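You operate a simulated robot arm through the tools that you are given. There is no shell and no other tool.

The job below is to be done with a simulated robot arm. You get a single attempt, and the scene is never put back.

Task
Turn the red and white action knobs till their gauges read 0, then play test key E three times.
Fine: zero the counter before playing, so that it shows 3; leave the other knobs and keys.

It is judged by the outcome, as a careful person would: the job done as asked, and still so three seconds after it is handed in. It fails if anything else is knocked over, pushed out of place, dropped, spilled or broken.

Robot
A 6-joint arm with a two-finger gripper, fixed in place. Base frame: the origin is at the foot of the arm, x ahead of it, y to its left, z up. Lengths are in m, angles in degrees, forces in N, time in s.
Its first joint turns from -166.0 to 166.0 degrees. Payload 3.43 kg.
The TCP is the grasp point between the finger pads, 0.02 m short of the fingertips. In the tool frame z runs along the fingers and y along their closing line. The gripper opens to 0.19 m. The gripper's body begins 0.248 m behind the TCP.
Orientation is told as [roll, pitch, yaw] about the base's x, y, z axes, in that order, counted from this pose: with the fingers straight down and closing along the base's y, the tool's x points along the base's -x, its y along +y and its z along -z.

Tools
- The arm moves only by the tool servo_tool. Its argument "targets" is a list of rows, each a list of 7 numbers: the shift along the tool's x, y, z in m, then the turn, a rotation vector about the tool's x, y, z in degrees, then the closure, from 0 (fully open) to 1 (shut). In form: [[tx, ty, tz, rx, ry, rz, grip], ...]. A call has 1 to 20 rows; each row is the pose to reach, as a shift and turn from the pose commanded when the call began, along the tool's axes at that moment. Each row takes 0.2 s and may step no farther than 0.05 m and 8.6 degrees from the row before; otherwise, or with a gripper value out of range, the whole call is refused. Where a pose cannot be reached the arm comes as near as it can. A force on the tool above 50 N (or 10 N above the force at the start of the call, whichever is more), or a blocked arm, ends the call early, and 0.2 s more pass. Each finger travels about 0.153 m/s and halts on what it meets, pressing with about 31 N; the grip force reading is that of the motor and also rises with nothing between the fingers. The clock runs only during rows and for 0.2 s after the last one: add rows that repeat a pose to give the fingers time. It gives the time, the measured TCP pose, the force on the tool (base axes), the opening and the grip force at its end, in the units of the frame above (readings bear some noise), with the torque about the TCP (base axes, N m) and any sound that the robot's microphone picked up.
- Cameras (640 x 400 px; columns grow to the right, rows downward): "scene" is fixed at [0.0489, 0.5, 1.6204]; the picture's right is [-0.18, -0.98, 0.00], its down [-0.37, 0.07, -0.93] and it looks along [0.91, -0.17, -0.37] (base axes); focal length 234 px, centre (320, 200). "wrist" rides on the gripper at [0.07, -0.008, -0.288] in the tool frame; the picture's right is [0.12, 0.99, 0.00], its down [-0.96, 0.12, -0.25] and it looks along [-0.25, 0.03, 0.97] (tool axes); focal length 261 px, centre (320, 200). There is no depth. A picture from a camera that has moved, and an enlarged one, comes with that camera's place and axes in the base frame and with its lens.
- grab_frame(camera): a new picture of that camera. It takes no simulated time.
- move_column(by): slides the trunk up (or, below 0, down) by that many m; the arm rides with it, the base frame stays. It gives what a move gives, with no picture.
- zoom(camera, box): a new picture of the part [left, top, right, bottom] of that camera's present view, enlarged. It takes no simulated time.
- sign_off(): hands the job in; it is judged then, once.

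Nothing tells you positions but the pictures and the camera data. Unless the task says otherwise, let go and move clear before handing in.

The tools are called after "Request:" as a command line: name --pt "numbers of a row" for each row, then --argument value for the rest, lists and objects as JSON in quotes. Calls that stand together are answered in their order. servo_tool: Moves the arm, as the interface text tells. Its arguments: {"type":"object","properties":{"targets":{"type":"array","items":{"type":"array","items":{"type":"number"}}}},"required":["targets"]} The other tools are called the same way: move_column (by) slides the trunk up or down; grab_frame (camera) takes a picture; zoom (camera, box) takes an enlarged picture of a part of a camera's view; sign_off () hands the job in.

At the start:

```text
time: 0.0
tool_pos: [0.6099, 0.4148, 1.5723]
tool_rot: [-0.1, 0.1, -0.1]
force: [0.6, 0.2, -0.4]
moment: [0.03, 0.03, -0.04]
width: 0.1901
grasp_force: 0.0
trunk travel left (down, up): [-0.375, 0.065]
```

scene: 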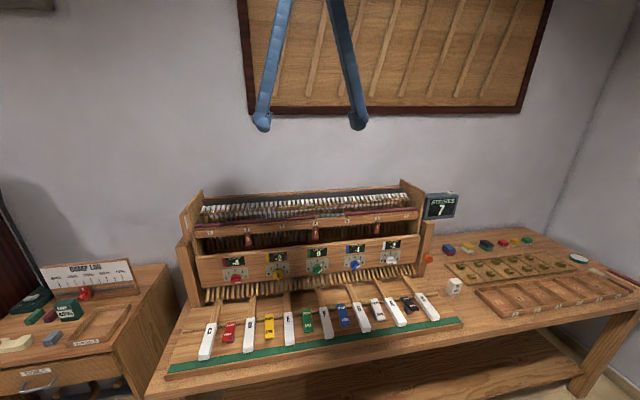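
wrist: 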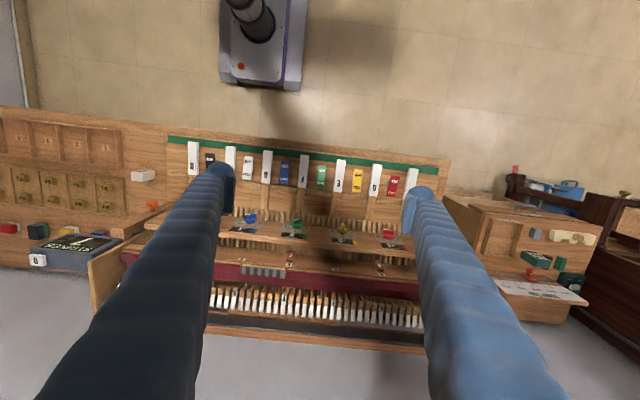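

I see a piano-action model on a bench with five coloured knobs and gauges, a row of test keys, and a strikes counter reading 7. I'll zoom in for detail before moving.

Request:
zoom --camera "scene" --box '[200, 220, 440, 300]'

Request:
zoom --camera "scene" --box '[160, 280, 480, 390]'

Request:
zoom --camera "scene" --box '[400, 180, 520, 300]'

Request:
zoom --camera "wrist" --box '[160, 130, 460, 290]'

Request:
zoom --camera "wrist" --box '[0, 130, 180, 280]'

```text
2.67 times, centred on (320, 260) of scene
camera zoom: at [0.0489, 0.5, 1.6204], right [-0.18, -0.98, 0.0], down [-0.37, 0.07, -0.93], along [0.91, -0.17, -0.37], focal length 625 px, centre (320, 40)
```

zoom: 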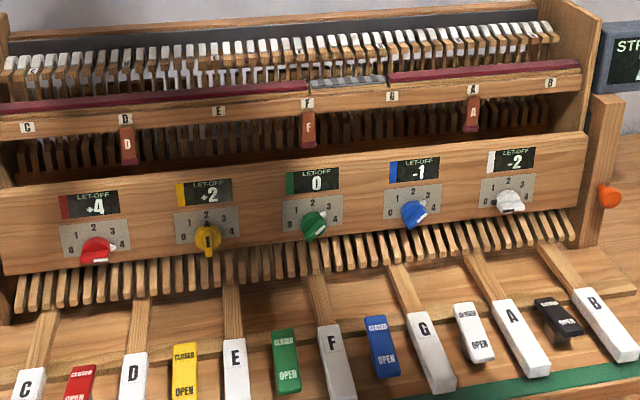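

```text
2.00 times, centred on (320, 335) of scene
camera zoom: at [0.0489, 0.5, 1.6204], right [-0.18, -0.98, 0.0], down [-0.37, 0.07, -0.93], along [0.91, -0.17, -0.37], focal length 468 px, centre (320, -70)
```

zoom: 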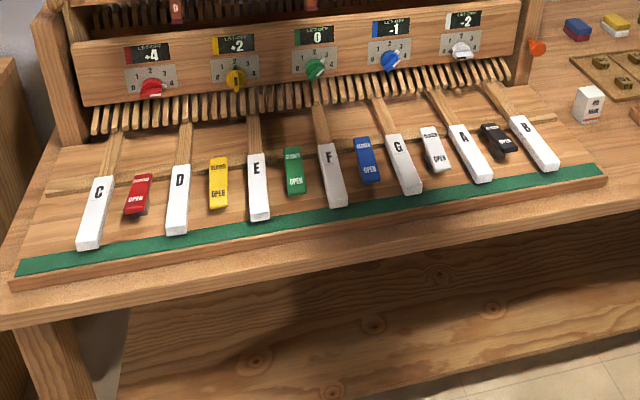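

```text
3.33 times, centred on (460, 240) of scene
camera zoom: at [0.0489, 0.5, 1.6204], right [-0.18, -0.98, 0.0], down [-0.37, 0.07, -0.93], along [0.91, -0.17, -0.37], focal length 781 px, centre (-147, 67)
```

zoom: 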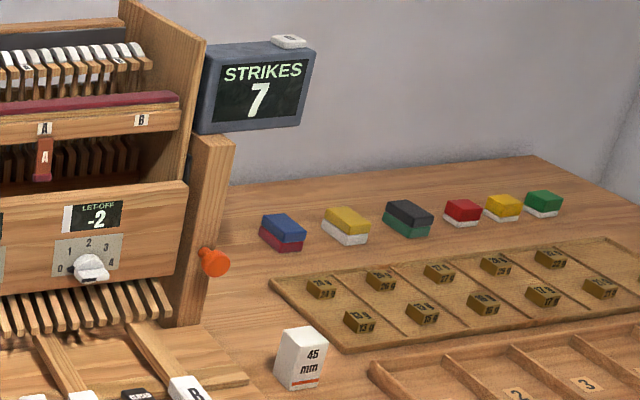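

```text
2.13 times, centred on (310, 210) of wrist
camera zoom: at [0.5403, 0.407, 1.8609], right [-0.12, 0.99, 0.0], down [0.96, 0.12, 0.25], along [0.25, 0.03, -0.97], focal length 556 px, centre (341, 179)
```

zoom: 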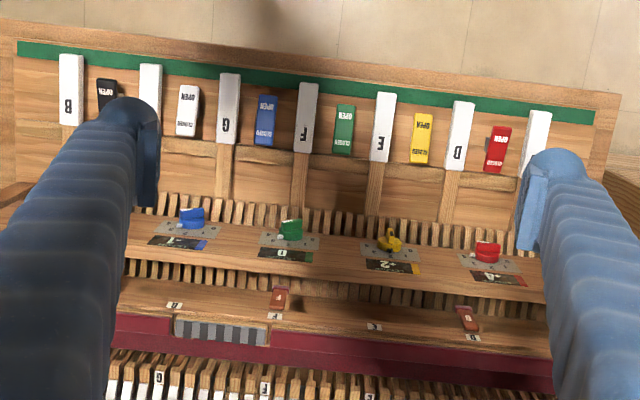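

```text
2.67 times, centred on (90, 205) of wrist
camera zoom: at [0.5403, 0.407, 1.8609], right [-0.12, 0.99, 0.0], down [0.96, 0.12, 0.25], along [0.25, 0.03, -0.97], focal length 695 px, centre (933, 187)
```

zoom: 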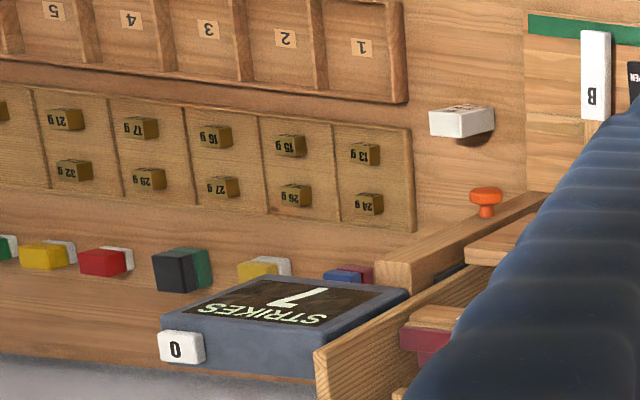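

The knobs sit on a front panel at about x 0.86 and z 0.97, with red at y≈0.70 and white at y≈0.03. The counter's "0" button is near (0.94, -0.27, 1.25) and key E near (0.70, 0.50, 0.88). I'll zoom further on the dials and the switches.

Request:
zoom --camera "scene" --box '[210, 245, 270, 290]'

Request:
zoom --camera "scene" --box '[365, 230, 425, 275]'

Request:
zoom --camera "scene" --box '[260, 240, 380, 290]'

Request:
zoom --camera "wrist" --box '[270, 210, 420, 290]'

Request:
zoom --camera "scene" --box '[0, 240, 180, 370]'

```text
8.89 times, centred on (240, 268) of scene
camera zoom: at [0.0489, 0.5, 1.6204], right [-0.18, -0.98, 0.0], down [-0.37, 0.07, -0.93], along [0.91, -0.17, -0.37], focal length 2082 px, centre (1031, -400)
```

zoom: 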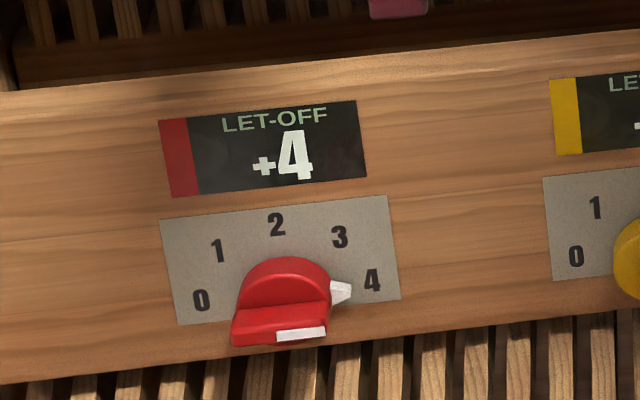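

```text
8.89 times, centred on (395, 252) of scene
camera zoom: at [0.0489, 0.5, 1.6204], right [-0.18, -0.98, 0.0], down [-0.37, 0.07, -0.93], along [0.91, -0.17, -0.37], focal length 2082 px, centre (-347, -267)
```

zoom: 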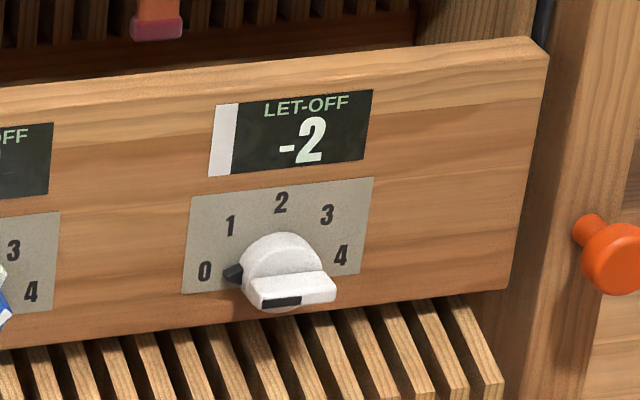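

```text
5.33 times, centred on (320, 265) of scene
camera zoom: at [0.0489, 0.5, 1.6204], right [-0.18, -0.98, 0.0], down [-0.37, 0.07, -0.93], along [0.91, -0.17, -0.37], focal length 1249 px, centre (320, -147)
```

zoom: 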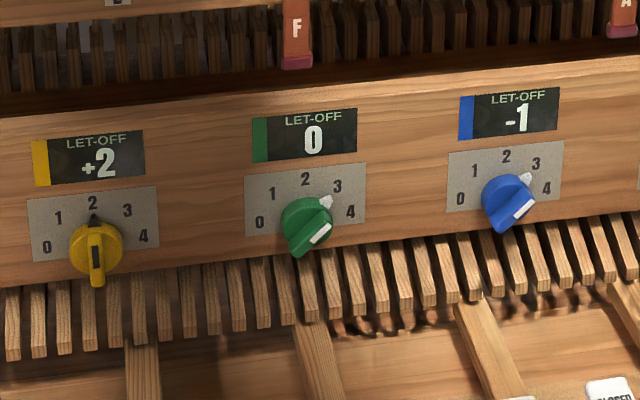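

```text
4.27 times, centred on (345, 250) of wrist
camera zoom: at [0.5403, 0.407, 1.8609], right [-0.12, 0.99, 0.0], down [0.96, 0.12, 0.25], along [0.25, 0.03, -0.97], focal length 1112 px, centre (213, -13)
```

zoom: 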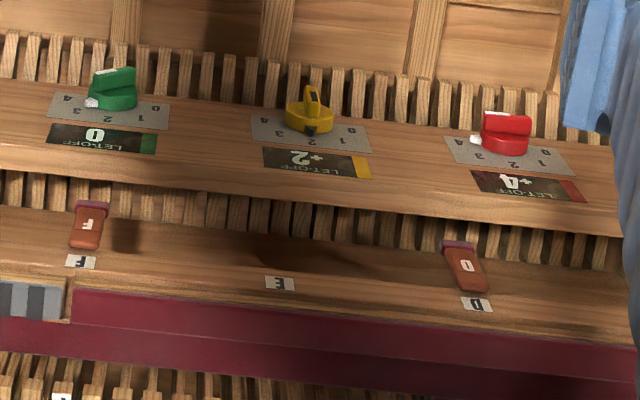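

```text
3.08 times, centred on (90, 305) of scene
camera zoom: at [0.0489, 0.5, 1.6204], right [-0.18, -0.98, 0.0], down [-0.37, 0.07, -0.93], along [0.91, -0.17, -0.37], focal length 721 px, centre (1028, -123)
```

zoom: 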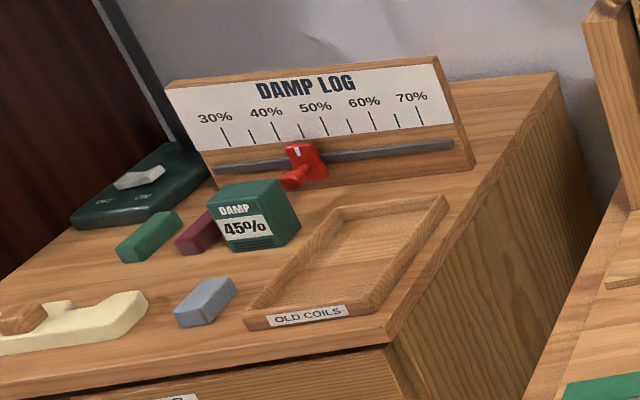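

Red points at 4 with the gauge at +4, and white points at 0 with the gauge at -2. That suggests red goes to 0 and white to 2. I'll bring the hand down in front of the panel, pitched forward, for a closer look.

Request:
servo_tool --pt "-0.004 0 0.035 0 -7.5 0 0" --pt "-0.008 0 0.07 0 -15 0 0" --pt "-0.012 0 0.105 0 -22.5 0 0" --pt "-0.016 0 0.14 0 -30 0 0" --pt "-0.02 0 0.175 0 -37.5 0 0" --pt "-0.024 0 0.21 0 -45 0 0" --pt "-0.028 0 0.245 0 -52.5 0 0" --pt "-0.032 0 0.28 0 -60 0 0" --pt "-0.036 0 0.315 0 -67.5 0 0" --pt "-0.04 0 0.35 0 -75 0 0"

Request:
grab_frame --camera "wrist"

Request:
grab_frame --camera "scene"

```text
time: 2.2
tool_pos: [0.6627, 0.4443, 1.2487]
tool_rot: [-6.0, -73.8, 4.9]
force: [-0.4, 1.1, -0.7]
moment: [-0.06, -0.08, -0.14]
width: 0.1899
grasp_force: 0.2
out of reach, approached as far as the arm can: row 10
trunk travel left (down, up): [-0.375, 0.065]
```

```text
taken
camera wrist: at [0.3676, 0.4407, 1.2619], right [-0.02, 0.99, -0.14], down [0.03, 0.14, 0.99], along [1.0, 0.01, -0.03], focal length 261 px, centre (320, 200)
```

wrist: 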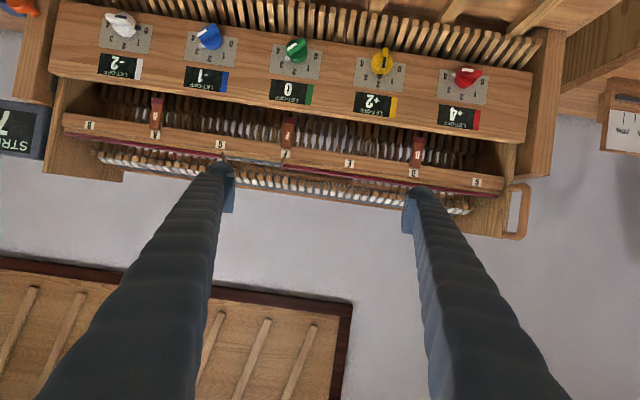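

```text
taken
```

scene: 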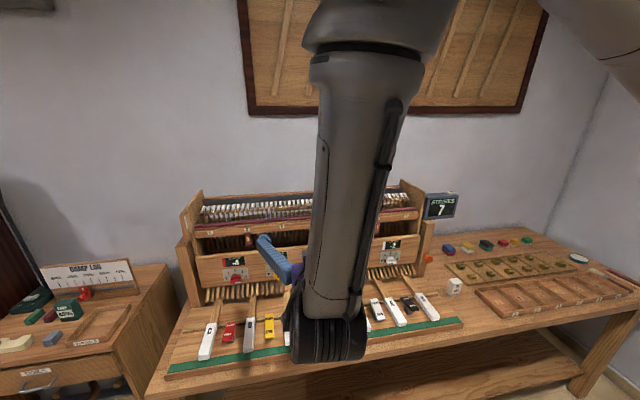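

The piano is in clear view upside down in the wrist camera, though the arm hit a reach limit on the last row. I'll zoom in to measure the panel tilt and knob sizes.

Request:
zoom --camera "wrist" --box '[410, 50, 530, 150]'

Request:
zoom --camera "wrist" --box '[60, 0, 180, 100]'

Request:
zoom --camera "wrist" --box '[0, 60, 160, 190]'

```text
4.00 times, centred on (470, 100) of wrist
camera zoom: at [0.3676, 0.4407, 1.2619], right [-0.02, 0.99, -0.14], down [0.03, 0.14, 0.99], along [1.0, 0.01, -0.03], focal length 1043 px, centre (-280, 600)
```

zoom: 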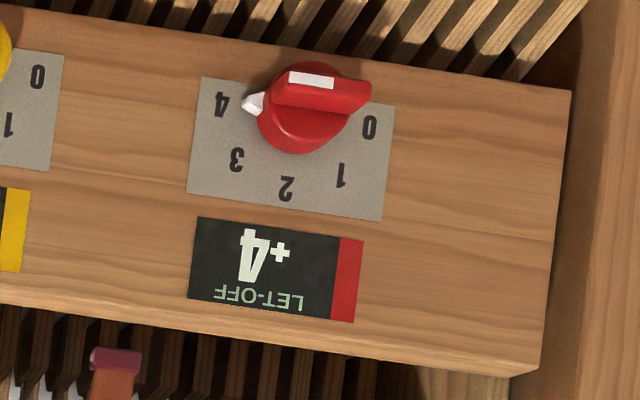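

```text
4.00 times, centred on (120, 50) of wrist
camera zoom: at [0.3676, 0.4407, 1.2619], right [-0.02, 0.99, -0.14], down [0.03, 0.14, 0.99], along [1.0, 0.01, -0.03], focal length 1043 px, centre (1120, 800)
```

zoom: 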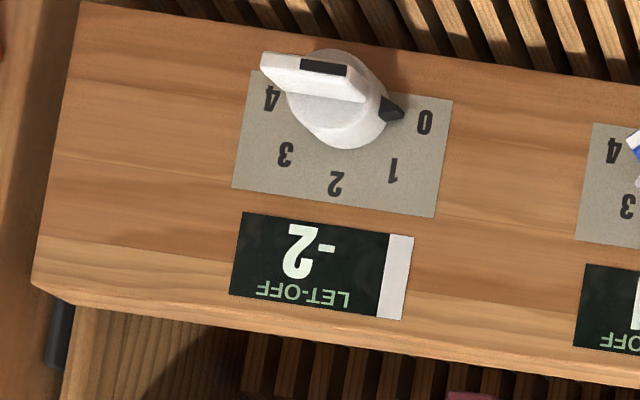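

```text
3.08 times, centred on (80, 125) of wrist
camera zoom: at [0.3676, 0.4407, 1.2619], right [-0.02, 0.99, -0.14], down [0.03, 0.14, 0.99], along [1.0, 0.01, -0.03], focal length 802 px, centre (1058, 431)
```

zoom: 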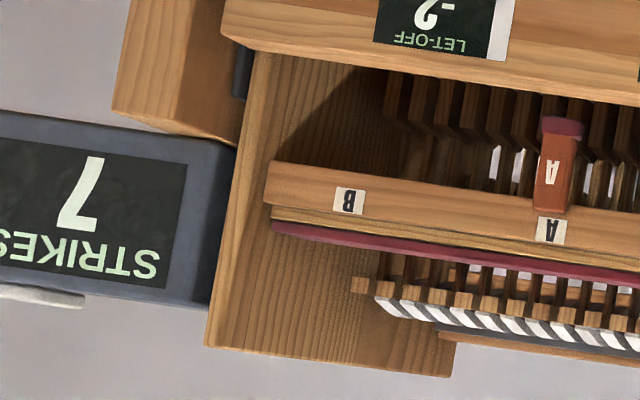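

Labels 0–4 lie 45° apart around each knob, on a panel that is about vertical at x≈0.884. Red's axis is near y 0.70, z 0.96, and both knobs have a horizontal grip bar. I'll lower the trunk so the arm can reach the panel with the tool near level.

Request:
move_column --by -0.2

```text
time: 4.4
tool_pos: [0.6607, 0.4425, 1.0513]
tool_rot: [-5.8, -73.9, 4.6]
force: [-0.2, -0.4, 0.0]
moment: [-0.01, 0.02, 0.01]
width: 0.1901
grasp_force: 0.1
trunk travel left (down, up): [-0.175, 0.265]
```

The trunk is down and the TCP is at (0.66, 0.44, 1.05). Next I'll slide across to stand in front of the red knob, with the tool levelled to about 8° downward.

Request:
servo_tool --pt "0.0052 0.0432 0.0077 -0.2 -1.33 0.22 0.3" --pt "0.0104 0.0865 0.0153 -0.4 -2.67 0.43 0.5" --pt "0.0157 0.1298 0.023 -0.6 -4.0 0.65 0.6" --pt "0.0209 0.173 0.0307 -0.8 -5.33 0.87 0.65" --pt "0.0261 0.2163 0.0383 -1.0 -6.67 1.08 0.65" --pt "0.0313 0.2595 0.046 -1.2 -8.0 1.3 0.65"

Request:
grab_frame --camera "wrist"

Request:
grab_frame --camera "scene"

```text
time: 5.8
tool_pos: [0.7019, 0.7002, 1.0008]
tool_rot: [-0.5, -81.9, 0.5]
force: [-0.1, -0.1, -0.2]
moment: [0.04, 0.07, 0.03]
width: 0.0666
grasp_force: 0.0
trunk travel left (down, up): [-0.175, 0.265]
```

```text
taken
camera wrist: at [0.4083, 0.6924, 0.972], right [-0.02, 0.99, -0.12], down [-0.11, 0.12, 0.99], along [0.99, 0.03, 0.11], focal length 261 px, centre (320, 200)
```

wrist: 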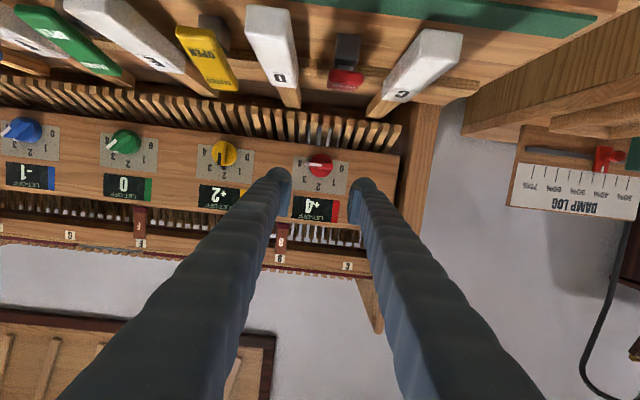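

```text
taken
```

scene: 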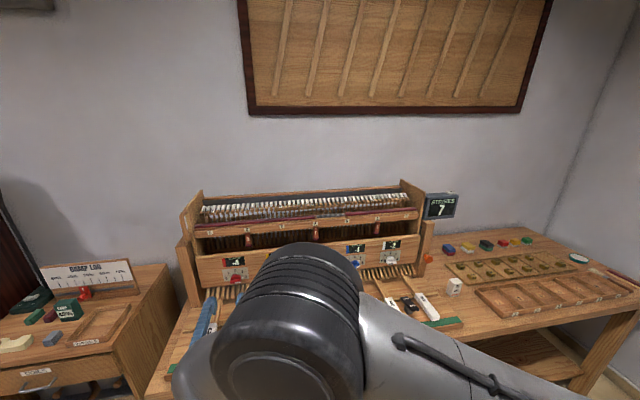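

The TCP is now at (0.70, 0.70, 1.00), facing the red knob nearly level. I'll zoom in to check the knob's depth profile, centre and bar thickness.

Request:
zoom --camera "wrist" --box '[285, 145, 355, 230]'

Request:
zoom --camera "wrist" --box '[220, 20, 420, 150]'

Request:
zoom --camera "scene" --box '[180, 230, 280, 340]'

```text
4.71 times, centred on (320, 188) of wrist
camera zoom: at [0.4083, 0.6924, 0.972], right [-0.02, 0.99, -0.12], down [-0.11, 0.12, 0.99], along [0.99, 0.03, 0.11], focal length 1227 px, centre (320, 259)
```

zoom: 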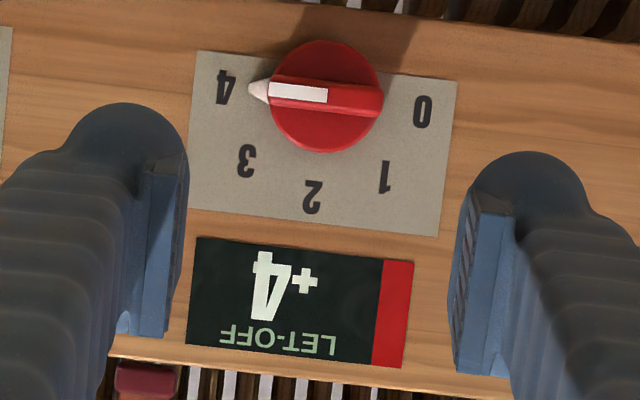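

```text
3.08 times, centred on (320, 85) of wrist
camera zoom: at [0.4083, 0.6924, 0.972], right [-0.02, 0.99, -0.12], down [-0.11, 0.12, 0.99], along [0.99, 0.03, 0.11], focal length 802 px, centre (320, 554)
```

zoom: 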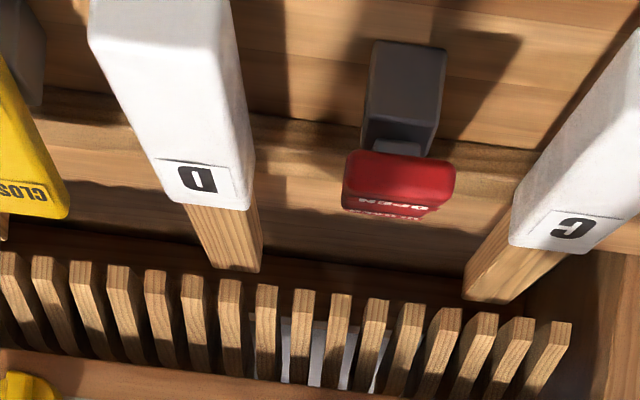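

```text
3.64 times, centred on (230, 285) of scene
camera zoom: at [0.0489, 0.5, 1.6204], right [-0.18, -0.98, 0.0], down [-0.37, 0.07, -0.93], along [0.91, -0.17, -0.37], focal length 852 px, centre (647, -109)
```

zoom: 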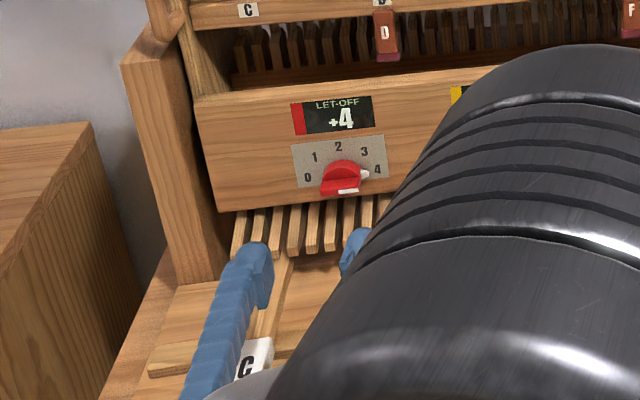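

The red knob's axis is at y≈0.701, z≈0.962, with a horizontal bar about 11 mm thick. I'll roll the tool +90° about its axis so the fingers close vertically on the bar, narrowing the opening as it turns.

Request:
servo_tool --pt "0 0 0 0 0 8.2 0.7" --pt "0 0 0 0 0 16.4 0.75" --pt "0 0 0 0 0 24.6 0.79" --pt "0 0 0 0 0 32.8 0.79" --pt "0 0 0 0 0 41.0 0.79" --pt "0 0 0 0 0 49.2 0.79" --pt "0 0 0 0 0 57.4 0.79" --pt "0 0 0 0 0 65.6 0.79" --pt "0 0 0 0 0 73.8 0.79" --pt "0 0 0 0 0 82.0 0.79" --pt "0 0 0 0 0 90 0.79"

Request:
grab_frame --camera "wrist"

```text
time: 8.2
tool_pos: [0.7699, 0.9024, 1.0036]
tool_rot: [81.1, -16.2, -92.1]
force: [-0.1, -0.1, 0.5]
moment: [0.0, 0.23, 0.07]
width: 0.0399
grasp_force: 0.2
out of reach, approached as far as the arm can: row 3, 4, 5, 6, 7, 8, 9, 10, 11
trunk travel left (down, up): [-0.175, 0.265]
```

```text
taken
camera wrist: at [0.4881, 0.9912, 1.0191], right [0.17, 0.38, 0.91], down [-0.26, -0.87, 0.41], along [0.95, -0.3, -0.05], focal length 261 px, centre (320, 200)
```

wrist: 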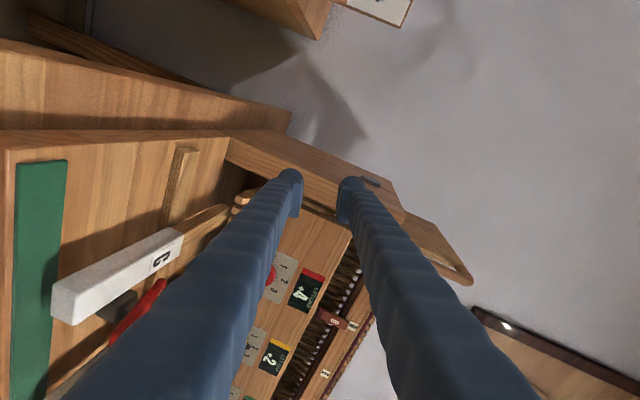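

Positive roll ran into a joint limit and the arm drifted left to y≈0.90, though nothing was touched. I'll retrace to the earlier pose in front of the red knob and use negative roll instead.

Request:
servo_tool --pt "-0.0196 -0.007 -0.0052 -0.42 0.26 -7.43 0.79" --pt "-0.0391 -0.0139 -0.0105 -0.84 0.51 -14.85 0.79" --pt "-0.0587 -0.0209 -0.0157 -1.26 0.77 -22.28 0.79" --pt "-0.0783 -0.0278 -0.021 -1.68 1.02 -29.7 0.79" --pt "-0.0979 -0.0348 -0.0262 -2.1 1.28 -37.13 0.79" --pt "-0.1174 -0.0417 -0.0314 -2.52 1.53 -44.55 0.79" --pt "-0.137 -0.0487 -0.0367 -2.94 1.79 -51.98 0.79" --pt "-0.1566 -0.0556 -0.0419 -3.36 2.04 -59.4 0.79" --pt "-0.1761 -0.0626 -0.0472 -3.78 2.3 -66.83 0.79" --pt "-0.1957 -0.0695 -0.0524 -4.2 2.55 -74.25 0.79"

Request:
grab_frame --camera "scene"

```text
time: 10.2
tool_pos: [0.7647, 0.8768, 0.8625]
tool_rot: [94.0, -73.1, -95.4]
force: [1.7, 0.8, 6.0]
moment: [-0.16, 0.77, -0.25]
width: 0.0403
grasp_force: 0.6
out of reach, approached as far as the arm can: row 1, 2, 3, 4, 5, 6, 7, 8, 9, 10
trunk travel left (down, up): [-0.175, 0.265]
stopped in row 10: the force on the tool passed its limit at 115 N (the readings are from after the stop); the commanded pose is now the measured one
```

```text
taken
```

scene: 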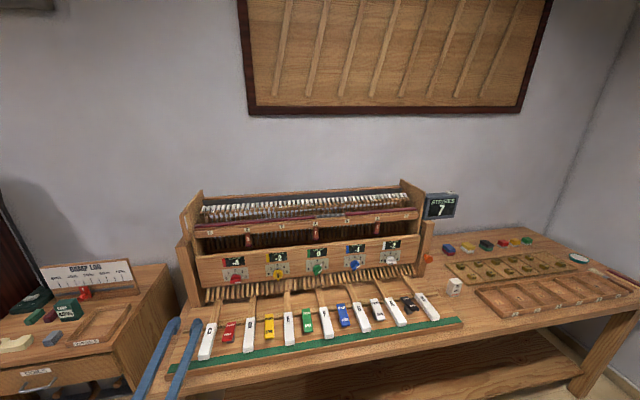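

The arm strayed down and touched the bench left of key C, stopping on force. I'll look closely at where it rests before moving.

Request:
grab_frame --camera "wrist"

Request:
zoom --camera "scene" --box '[100, 260, 280, 400]'

```text
taken
camera wrist: at [0.4793, 0.8961, 0.7879], right [0.02, 0.98, 0.17], down [-0.27, -0.16, 0.95], along [0.96, -0.07, 0.26], focal length 261 px, centre (320, 200)
```

wrist: 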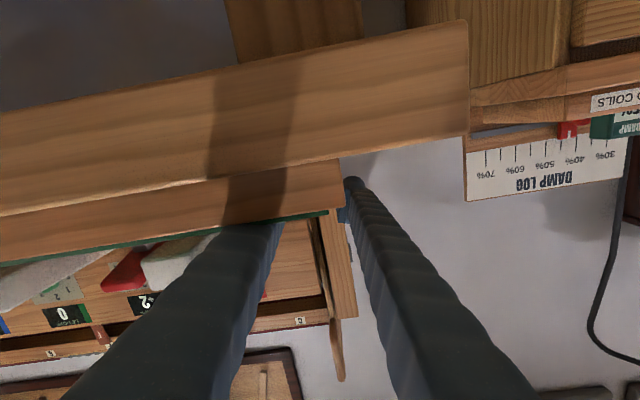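

```text
2.86 times, centred on (190, 330) of scene
camera zoom: at [0.0489, 0.5, 1.6204], right [-0.18, -0.98, 0.0], down [-0.37, 0.07, -0.93], along [0.91, -0.17, -0.37], focal length 669 px, centre (691, -171)
```

zoom: 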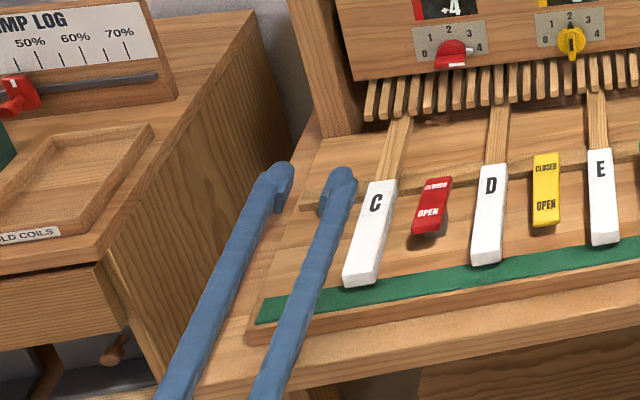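

The fingers rest over the left end of the key rail; key C and the counter are unchanged. I'll lift straight up a little with the orientation held, and check it's reachable.

Request:
servo_tool --pt "-0.0191 0.0058 0.0004 0 0 0 0.79" --pt "-0.0383 0.0116 0.0008 0 0 0 0.79"

```text
time: 10.8
tool_pos: [0.7671, 0.8838, 0.8977]
tool_rot: [94.2, -73.1, -95.7]
force: [0.3, -0.8, -0.5]
moment: [0.03, 0.01, 0.01]
width: 0.04
grasp_force: 0.0
out of reach, approached as far as the arm can: row 1, 2
trunk travel left (down, up): [-0.175, 0.265]
```

The lift worked and contact is gone. I'll keep moving up, right and back in small steps while undoing the roll, checking each time.

Request:
servo_tool --pt "-0.0237 -0.0087 -0.0092 0 0 -4 0.79" --pt "-0.0475 -0.0175 -0.0184 0 0 -8 0.79"

```text
time: 11.4
tool_pos: [0.7635, 0.8905, 0.9128]
tool_rot: [95.8, -78.0, -97.5]
force: [0.8, 0.4, 0.4]
moment: [0.01, -0.02, 0.02]
width: 0.0398
grasp_force: 0.1
out of reach, approached as far as the arm can: row 1, 2
trunk travel left (down, up): [-0.175, 0.265]
```

The arm moves but resists going back to the right. I'll test plain retreat along the fingers to learn which direction is blocked.

Request:
servo_tool --pt "0 0 -0.03 0 0 0 0.79" --pt "0 0 -0.06 0 0 0 0.79"

Request:
grab_frame --camera "scene"

Request:
grab_frame --camera "wrist"

```text
time: 12.0
tool_pos: [0.7057, 0.9045, 0.9073]
tool_rot: [96.5, -78.1, -98.4]
force: [0.8, 0.1, 0.6]
moment: [0.0, 0.02, 0.01]
width: 0.0397
grasp_force: 0.0
out of reach, approached as far as the arm can: row 1, 2
trunk travel left (down, up): [-0.175, 0.265]
```

```text
taken
```

scene: 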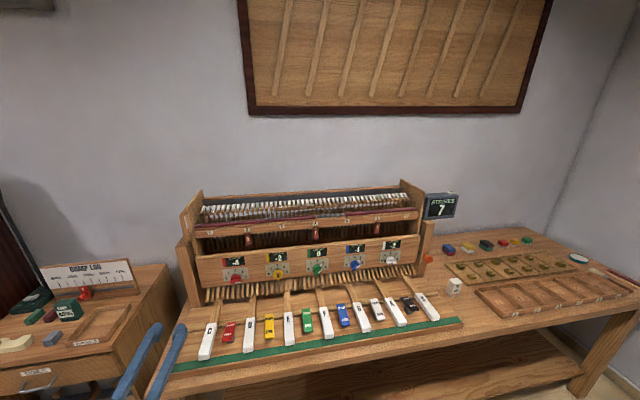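

```text
taken
camera wrist: at [0.4224, 0.9209, 0.8299], right [0.03, 1.0, 0.09], down [-0.27, -0.07, 0.96], along [0.96, -0.06, 0.27], focal length 261 px, centre (320, 200)
```

wrist: 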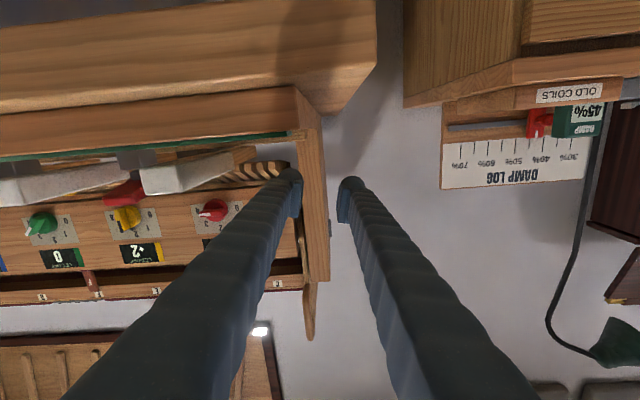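

The arm has stretched out nearly straight and is sliding along its reach boundary. I'll raise the trunk for clear space, then command a downward and inward move to re-bend the elbow.

Request:
move_column --by 0.25

```text
time: 14.6
tool_pos: [0.7064, 0.905, 1.1557]
tool_rot: [96.4, -78.1, -98.4]
force: [-0.9, -0.6, 0.3]
moment: [-0.04, -0.02, -0.01]
width: 0.04
grasp_force: 0.0
trunk travel left (down, up): [-0.425, 0.015]
```

I have room below now at z≈1.16. I'll command down, right and back together.

Request:
servo_tool --pt "0.0248 -0.0262 -0.0149 0 0 0 0.79" --pt "0.0497 -0.0524 -0.0299 0 0 0 0.79" --pt "0.0745 -0.0786 -0.0448 0 0 0 0.79" --pt "0.0993 -0.1048 -0.0597 0 0 0 0.79"

Request:
grab_frame --camera "scene"

```text
time: 15.6
tool_pos: [0.6468, 0.8361, 0.9738]
tool_rot: [102.1, -78.3, -104.3]
force: [-1.3, -1.2, -4.4]
moment: [-0.09, -1.15, 0.34]
width: 0.0398
grasp_force: 0.1
out of reach, approached as far as the arm can: row 1, 2, 3, 4
trunk travel left (down, up): [-0.425, 0.015]
```

```text
taken
```

scene: 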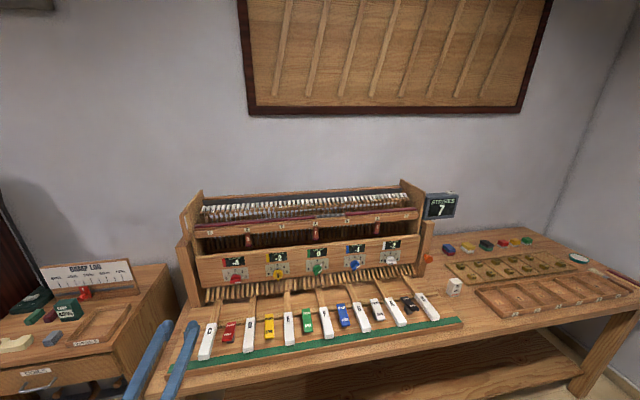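

The counter and keys remain untouched. The elbow seems locked slightly past straight, so I'll slide back up along the reach boundary first, then come down along it to bend the elbow the right way.

Request:
servo_tool --pt "-0.0323 0.0211 0.0129 0 0 0 0.79" --pt "-0.0646 0.0422 0.0258 0 0 0 0.79" --pt "-0.097 0.0634 0.0388 0 0 0 0.79" --pt "-0.1293 0.0846 0.0518 0 0 0 0.79" --pt "-0.1616 0.1057 0.0647 0 0 0 0.79"

```text
time: 16.8
tool_pos: [0.7131, 0.9032, 1.1586]
tool_rot: [96.3, -78.1, -98.3]
force: [-0.4, -1.6, -0.3]
moment: [-0.03, -0.12, 0.1]
width: 0.0402
grasp_force: 0.0
out of reach, approached as far as the arm can: row 1, 2, 3
trunk travel left (down, up): [-0.425, 0.015]
```

That returned to a reachable pose. Now I'll slide down along the boundary for four rows, then one row inward, to see whether the elbow bends.

Request:
servo_tool --pt "0.0464 -0.0007 0.002 0 0 0 0.79" --pt "0.0763 -0.037 -0.0087 0 0 0 0.79" --pt "0.11 -0.0664 -0.0169 0 0 0 0.79" --pt "0.1453 -0.0936 -0.0242 0 0 0 0.79" --pt "0.1294 -0.1117 -0.031 0 0 0 0.79"

```text
time: 18.0
tool_pos: [0.6812, 0.8225, 1.0074]
tool_rot: [96.5, -78.1, -98.4]
force: [0.4, 0.3, 0.5]
moment: [-0.01, 0.0, -0.03]
width: 0.0398
grasp_force: 0.1
out of reach, approached as far as the arm can: row 1, 2
trunk travel left (down, up): [-0.425, 0.015]
```

The elbow is bent again and poses are reachable. I'll now go up and right to (0.70, 0.70, 1.25) with roll undone, which is the same arm shape that worked before.

Request:
servo_tool --pt "-0.0374 -0.0099 0.0042 -0.17 1.37 -1.7 0.79" --pt "-0.0748 -0.0199 0.0083 -0.34 2.74 -3.4 0.79" --pt "-0.1122 -0.0298 0.0125 -0.51 4.11 -5.1 0.79" --pt "-0.1496 -0.0397 0.0166 -0.69 5.49 -6.8 0.79"

```text
time: 19.0
tool_pos: [0.6939, 0.7514, 1.1481]
tool_rot: [51.4, -83.5, -52.2]
force: [0.4, 0.6, -0.2]
moment: [0.02, -0.03, 0.07]
width: 0.0399
grasp_force: 0.0
trunk travel left (down, up): [-0.425, 0.015]
```

All rows were reachable. I'll finish the move and then test negative roll in a short burst.

Request:
servo_tool --pt "-0.0354 -0.014 -0.0002 -0.15 1.36 -1.71 0.79" --pt "-0.0708 -0.0281 -0.0003 -0.29 2.71 -3.43 0.79" --pt "-0.1062 -0.0421 -0.0005 -0.44 4.07 -5.14 0.79"

Request:
servo_tool --pt "0 0 0 0 0 -8 0.79" --pt "0 0 0 0 0 -16 0.79" --pt "0 0 0 0 0 -24 0.79"

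```text
time: 19.8
tool_pos: [0.6987, 0.6999, 1.2495]
tool_rot: [-0.5, -81.9, 0.5]
force: [-0.8, 0.3, -0.2]
moment: [0.01, -0.07, -0.05]
width: 0.0397
grasp_force: 0.0
trunk travel left (down, up): [-0.425, 0.015]
```

```text
time: 20.6
tool_pos: [0.6991, 0.6995, 1.2493]
tool_rot: [-70.8, -64.7, 72.6]
force: [0.3, -0.5, -1.5]
moment: [-0.02, 0.01, -0.05]
width: 0.0402
grasp_force: 0.0
trunk travel left (down, up): [-0.425, 0.015]
```

Negative roll works cleanly. I'll continue in short bursts to -90°.

Request:
servo_tool --pt "0 0 0 0 0 -8.25 0.79" --pt "0 0 0 0 0 -16.5 0.79" --pt "0 0 0 0 0 -24.75 0.79" --pt "0 0 0 0 0 -33 0.79"

Request:
servo_tool --pt "0 0 0 0 0 -8.25 0.79" --pt "0 0 0 0 0 -16.5 0.79" --pt "0 0 0 0 0 -24.75 0.79" --pt "0 0 0 0 0 -33 0.79"

```text
time: 21.6
tool_pos: [0.6986, 0.7004, 1.2485]
tool_rot: [-80.3, -32.5, 84.9]
force: [0.7, 0.9, 0.0]
moment: [-0.01, 0.01, 0.0]
width: 0.0402
grasp_force: 0.1
trunk travel left (down, up): [-0.425, 0.015]
```

```text
time: 22.6
tool_pos: [0.6996, 0.7001, 1.2485]
tool_rot: [-81.9, 0.1, 90.0]
force: [0.5, 1.0, -0.3]
moment: [0.0, 0.01, 0.02]
width: 0.0399
grasp_force: 0.0
trunk travel left (down, up): [-0.425, 0.015]
```

Roll is at -90°, so the fingers close vertically. I'll check how much further roll is available here in free space, since red needs 180° counter-clockwise.

Request:
servo_tool --pt "0 0 0 0 0 -8.25 0.79" --pt "0 0 0 0 0 -16.5 0.79" --pt "0 0 0 0 0 -24.75 0.79" --pt "0 0 0 0 0 -33 0.79"

Request:
servo_tool --pt "0 0 0 0 0 -8 0.79" --pt "0 0 0 0 0 -16 0.79" --pt "0 0 0 0 0 -24 0.79"

Request:
servo_tool --pt "0 0 0 0 0 -8.25 0.79" --pt "0 0 0 0 0 -16.5 0.79" --pt "0 0 0 0 0 -24.75 0.79" --pt "0 0 0 0 0 -33 0.79"

```text
time: 23.6
tool_pos: [0.6992, 0.7005, 1.2487]
tool_rot: [-80.4, 32.7, 95.2]
force: [0.3, 0.5, 0.3]
moment: [0.04, 0.03, -0.03]
width: 0.0401
grasp_force: 0.1
trunk travel left (down, up): [-0.425, 0.015]
```

```text
time: 24.4
tool_pos: [0.6994, 0.7003, 1.2492]
tool_rot: [-75.4, 56.3, 102.2]
force: [0.0, -0.2, 0.8]
moment: [-0.02, 0.01, -0.02]
width: 0.0399
grasp_force: 0.0
trunk travel left (down, up): [-0.425, 0.015]
```

```text
time: 25.4
tool_pos: [0.6986, 0.7002, 1.2493]
tool_rot: [0.8, 81.9, -179.1]
force: [-0.7, 0.3, 1.4]
moment: [0.0, -0.03, -0.01]
width: 0.04
grasp_force: 0.1
trunk travel left (down, up): [-0.425, 0.015]
```

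Roll -180° is fine too. I'll test on towards -270°, which would allow turning red in a single grip.

Request:
servo_tool --pt "0 0 0 0 0 -8 0.79" --pt "0 0 0 0 0 -16 0.79" --pt "0 0 0 0 0 -24 0.79"

Request:
servo_tool --pt "0 0 0 0 0 -8 0.79" --pt "0 0 0 0 0 -16 0.79"

Request:
servo_tool --pt "0 0 0 0 0 -8 0.79" --pt "0 0 0 0 0 -16 0.79"

```text
time: 26.2
tool_pos: [0.6993, 0.6998, 1.2476]
tool_rot: [70.9, 64.7, -107.5]
force: [-0.8, 0.2, 0.7]
moment: [-0.04, 0.0, -0.01]
width: 0.0397
grasp_force: 0.1
trunk travel left (down, up): [-0.425, 0.015]
```

```text
time: 26.8
tool_pos: [0.7, 0.6998, 1.2491]
tool_rot: [77.5, 49.3, -99.5]
force: [0.1, 0.1, 0.0]
moment: [-0.01, -0.02, 0.0]
width: 0.0399
grasp_force: 0.0
trunk travel left (down, up): [-0.425, 0.015]
```

```text
time: 27.4
tool_pos: [0.7, 0.6996, 1.2501]
tool_rot: [80.3, 33.5, -95.5]
force: [0.6, -0.3, 0.4]
moment: [0.02, 0.01, 0.03]
width: 0.0397
grasp_force: 0.0
trunk travel left (down, up): [-0.425, 0.015]
```

Request:
servo_tool --pt "0 0 0 0 0 -8 0.79" --pt "0 0 0 0 0 -16 0.79"

Request:
servo_tool --pt "0 0 0 0 0 -8 0.79" --pt "0 0 0 0 0 -16 0.79"

```text
time: 28.0
tool_pos: [0.6994, 0.6989, 1.2486]
tool_rot: [81.6, 17.8, -92.6]
force: [0.7, 0.2, 0.2]
moment: [0.02, 0.04, -0.01]
width: 0.0398
grasp_force: 0.0
trunk travel left (down, up): [-0.425, 0.015]
```

```text
time: 28.6
tool_pos: [0.6993, 0.7001, 1.2498]
tool_rot: [81.9, 1.9, -90.4]
force: [-0.4, -0.6, 0.5]
moment: [-0.03, 0.0, -0.01]
width: 0.0399
grasp_force: 0.1
trunk travel left (down, up): [-0.425, 0.015]
```

The full -270° is available, so red can be turned in one grip from -90° to -270°. I'll roll back to -90° and then lower the trunk.

Request:
servo_tool --pt "0 0 0 0 0 8 0.79" --pt "0 0 0 0 0 16 0.79" --pt "0 0 0 0 0 24 0.79" --pt "0 0 0 0 0 32 0.79" --pt "0 0 0 0 0 40 0.79" --pt "0 0 0 0 0 48 0.79" --pt "0 0 0 0 0 56 0.79" --pt "0 0 0 0 0 64 0.79" --pt "0 0 0 0 0 72 0.79" --pt "0 0 0 0 0 80 0.79" --pt "0 0 0 0 0 88 0.79"

Request:
servo_tool --pt "0 0 0 0 0 8 0.79" --pt "0 0 0 0 0 16 0.79" --pt "0 0 0 0 0 24 0.79" --pt "0 0 0 0 0 32 0.79" --pt "0 0 0 0 0 40 0.79" --pt "0 0 0 0 0 48 0.79" --pt "0 0 0 0 0 56 0.79" --pt "0 0 0 0 0 64 0.79" --pt "0 0 0 0 0 72 0.79" --pt "0 0 0 0 0 81 0.79" --pt "0 0 0 0 0 89.6 0.79"

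```text
time: 31.0
tool_pos: [0.6998, 0.7, 1.2494]
tool_rot: [-0.8, 81.8, 179.1]
force: [1.2, -0.6, -0.7]
moment: [-0.02, 0.04, -0.01]
width: 0.0399
grasp_force: 0.0
trunk travel left (down, up): [-0.425, 0.015]
```

```text
refused: row 10 steps farther than a row can; nothing moved
```

Request:
servo_tool --pt "0 0 0 0 0 8.2 0.79" --pt "0 0 0 0 0 16.4 0.79" --pt "0 0 0 0 0 24.6 0.79" --pt "0 0 0 0 0 32.8 0.79" --pt "0 0 0 0 0 41 0.79" --pt "0 0 0 0 0 49.2 0.79" --pt "0 0 0 0 0 57.4 0.79" --pt "0 0 0 0 0 65.6 0.79" --pt "0 0 0 0 0 73.8 0.79" --pt "0 0 0 0 0 82 0.79" --pt "0 0 0 0 0 90 0.79"

Request:
move_column --by -0.25

Request:
grab_frame --camera "wrist"

Request:
grab_frame --camera "scene"

```text
time: 33.4
tool_pos: [0.6986, 0.6993, 1.2488]
tool_rot: [-81.9, -0.1, 90.1]
force: [0.2, -0.4, 0.0]
moment: [0.03, -0.01, -0.03]
width: 0.0399
grasp_force: 0.1
trunk travel left (down, up): [-0.425, 0.015]
```

```text
time: 36.0
tool_pos: [0.6991, 0.6988, 0.998]
tool_rot: [-82.1, -0.1, 90.0]
force: [0.1, 0.5, 0.1]
moment: [0.01, -0.01, 0.02]
width: 0.0403
grasp_force: 0.1
trunk travel left (down, up): [-0.175, 0.265]
```

```text
taken
camera wrist: at [0.4165, 0.6294, 1.0487], right [-0.14, -0.12, -0.98], down [-0.26, 0.96, -0.08], along [0.96, 0.25, -0.16], focal length 261 px, centre (320, 200)
```

wrist: 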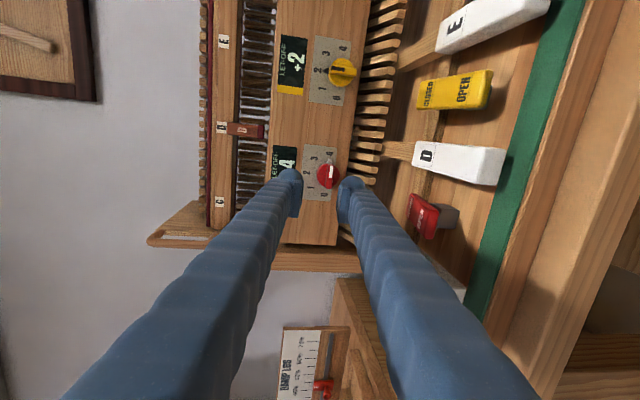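

```text
taken
```

scene: 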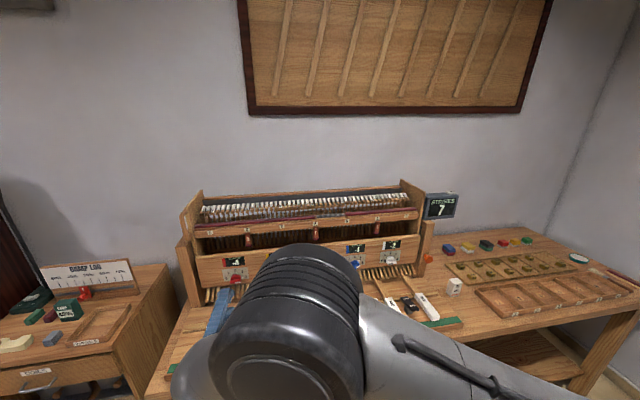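

The approach orientation is right and the scene is unchanged. I'll zoom on the red knob from here to refine its centre and depth before closing in.

Request:
zoom --camera "wrist" --box '[280, 130, 380, 220]'

Request:
zoom --camera "scene" --box '[200, 240, 270, 300]'

```text
4.44 times, centred on (330, 175) of wrist
camera zoom: at [0.4165, 0.6294, 1.0487], right [-0.14, -0.12, -0.98], down [-0.26, 0.96, -0.08], along [0.96, 0.25, -0.16], focal length 1158 px, centre (276, 311)
```

zoom: 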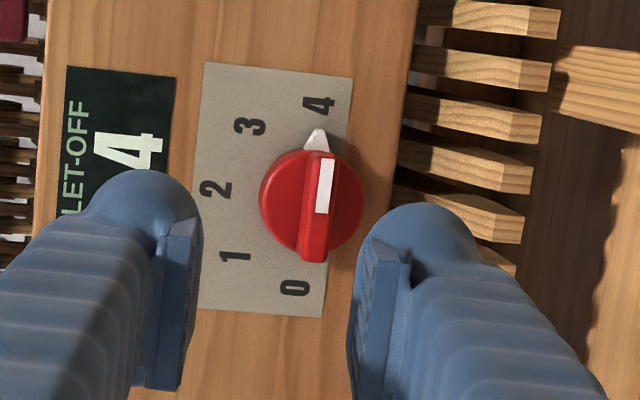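

```text
6.67 times, centred on (235, 270) of scene
camera zoom: at [0.0489, 0.5, 1.6204], right [-0.18, -0.98, 0.0], down [-0.37, 0.07, -0.93], along [0.91, -0.17, -0.37], focal length 1562 px, centre (887, -267)
```

zoom: 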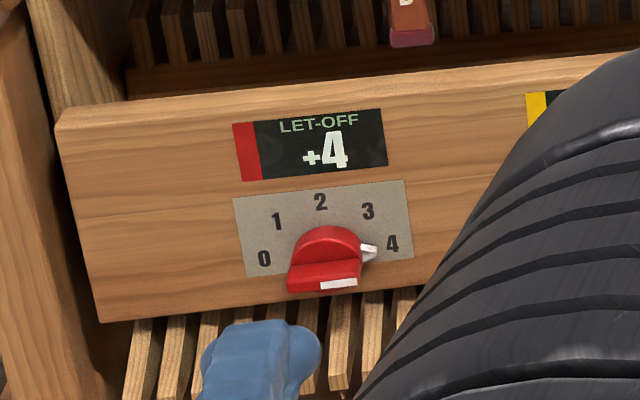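

The bar front is at x≈0.853 and the barrel front at about 0.868. I'll move to a pre-grasp at x=0.80, centred on the knob axis, with the pitch levelled to 5°.

Request:
servo_tool --pt "-0.0007 0.0069 0.035 1 0 0 0.79" --pt "-0.0015 0.0137 0.07 2 0 0 0.79" --pt "-0.0022 0.0206 0.1049 3 0 0 0.79"

Request:
grab_frame --camera "wrist"

Request:
zoom --camera "scene" --box '[180, 240, 280, 310]'

```text
time: 36.8
tool_pos: [0.7995, 0.7007, 0.9639]
tool_rot: [-84.9, -0.1, 90.0]
force: [-0.1, -0.8, -0.7]
moment: [-0.02, 0.04, -0.04]
width: 0.0399
grasp_force: 0.0
trunk travel left (down, up): [-0.175, 0.265]
```

```text
taken
camera wrist: at [0.5149, 0.6312, 0.9981], right [-0.09, -0.12, -0.99], down [-0.26, 0.96, -0.09], along [0.96, 0.25, -0.12], focal length 261 px, centre (320, 200)
```

wrist: 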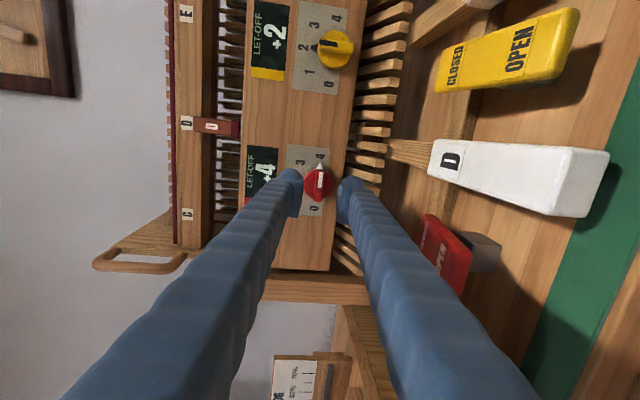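

```text
5.71 times, centred on (230, 275) of scene
camera zoom: at [0.0489, 0.5, 1.6204], right [-0.18, -0.98, 0.0], down [-0.37, 0.07, -0.93], along [0.91, -0.17, -0.37], focal length 1338 px, centre (834, -229)
```

zoom: 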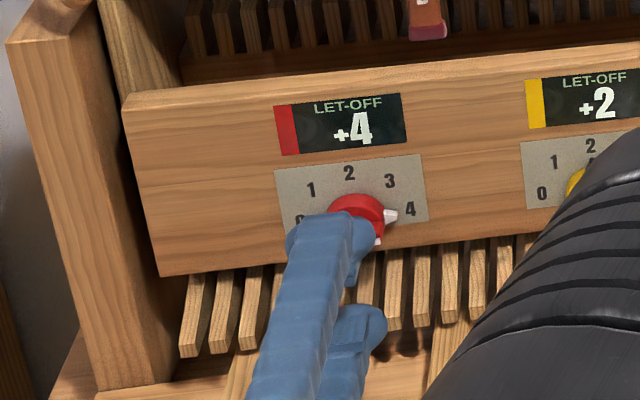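

Request:
zoom --camera "wrist" --box '[270, 130, 370, 230]'

```text
4.00 times, centred on (320, 180) of wrist
camera zoom: at [0.5149, 0.6312, 0.9981], right [-0.09, -0.12, -0.99], down [-0.26, 0.96, -0.09], along [0.96, 0.25, -0.12], focal length 1043 px, centre (320, 280)
```

zoom: 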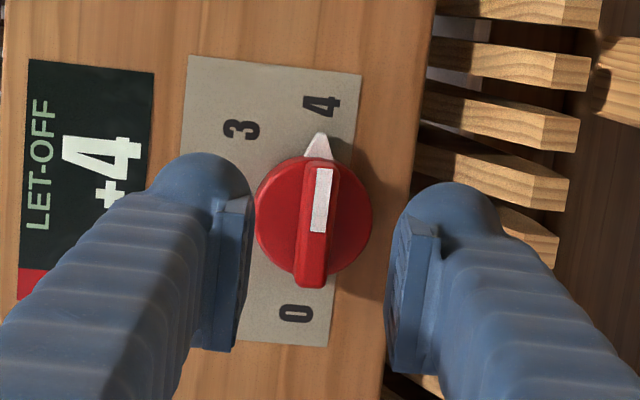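

The bar sits centred between the fingers within about 3 mm. I'll advance in stages, watching the force.

Request:
servo_tool --pt "0.0004 -0.0008 0.018 0 0 0 0.79" --pt "0.0008 -0.0017 0.036 0 0 0 0.79"

Request:
zoom --camera "wrist" --box '[260, 110, 380, 230]'

```text
time: 37.4
tool_pos: [0.8359, 0.7002, 0.9616]
tool_rot: [-84.9, 0.0, 89.9]
force: [0.0, -0.3, 0.5]
moment: [0.03, -0.01, -0.01]
width: 0.04
grasp_force: 0.0
trunk travel left (down, up): [-0.175, 0.265]
```

```text
3.33 times, centred on (320, 170) of wrist
camera zoom: at [0.5516, 0.6306, 0.9963], right [-0.09, -0.12, -0.99], down [-0.26, 0.96, -0.09], along [0.96, 0.25, -0.12], focal length 869 px, centre (320, 300)
```

zoom: 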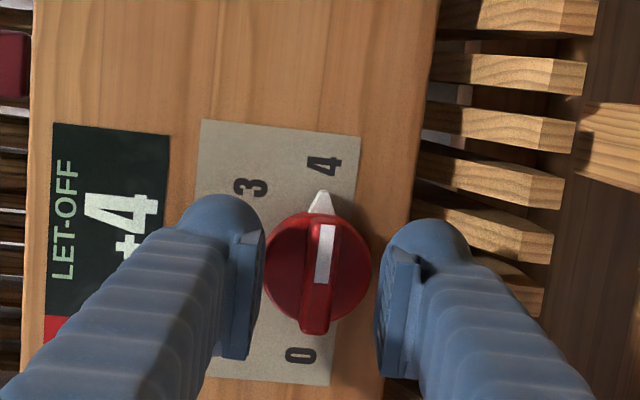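

Request:
servo_tool --pt "0 -0.0004 0.004 0 0 0 0.79" --pt "0 -0.0008 0.008 0 0 0 0.79"

Request:
zoom --camera "wrist" --box '[260, 110, 380, 230]'

```text
time: 38.0
tool_pos: [0.8434, 0.7008, 0.9619]
tool_rot: [-84.9, 0.0, 90.0]
force: [0.5, -0.3, 0.2]
moment: [-0.02, -0.03, -0.02]
width: 0.0399
grasp_force: 0.2
trunk travel left (down, up): [-0.175, 0.265]
```

```text
3.33 times, centred on (320, 170) of wrist
camera zoom: at [0.559, 0.6308, 0.997], right [-0.09, -0.12, -0.99], down [-0.26, 0.96, -0.09], along [0.96, 0.25, -0.11], focal length 869 px, centre (320, 300)
```

zoom: 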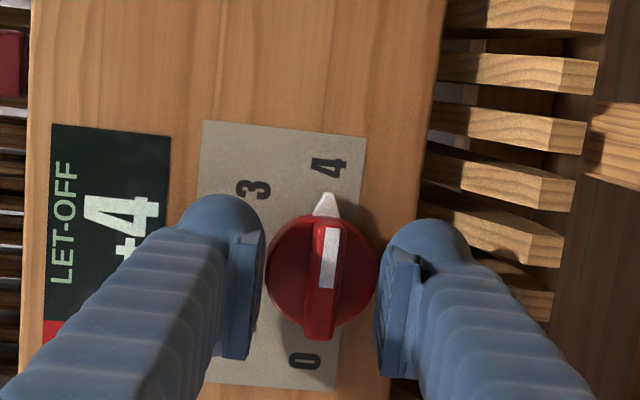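

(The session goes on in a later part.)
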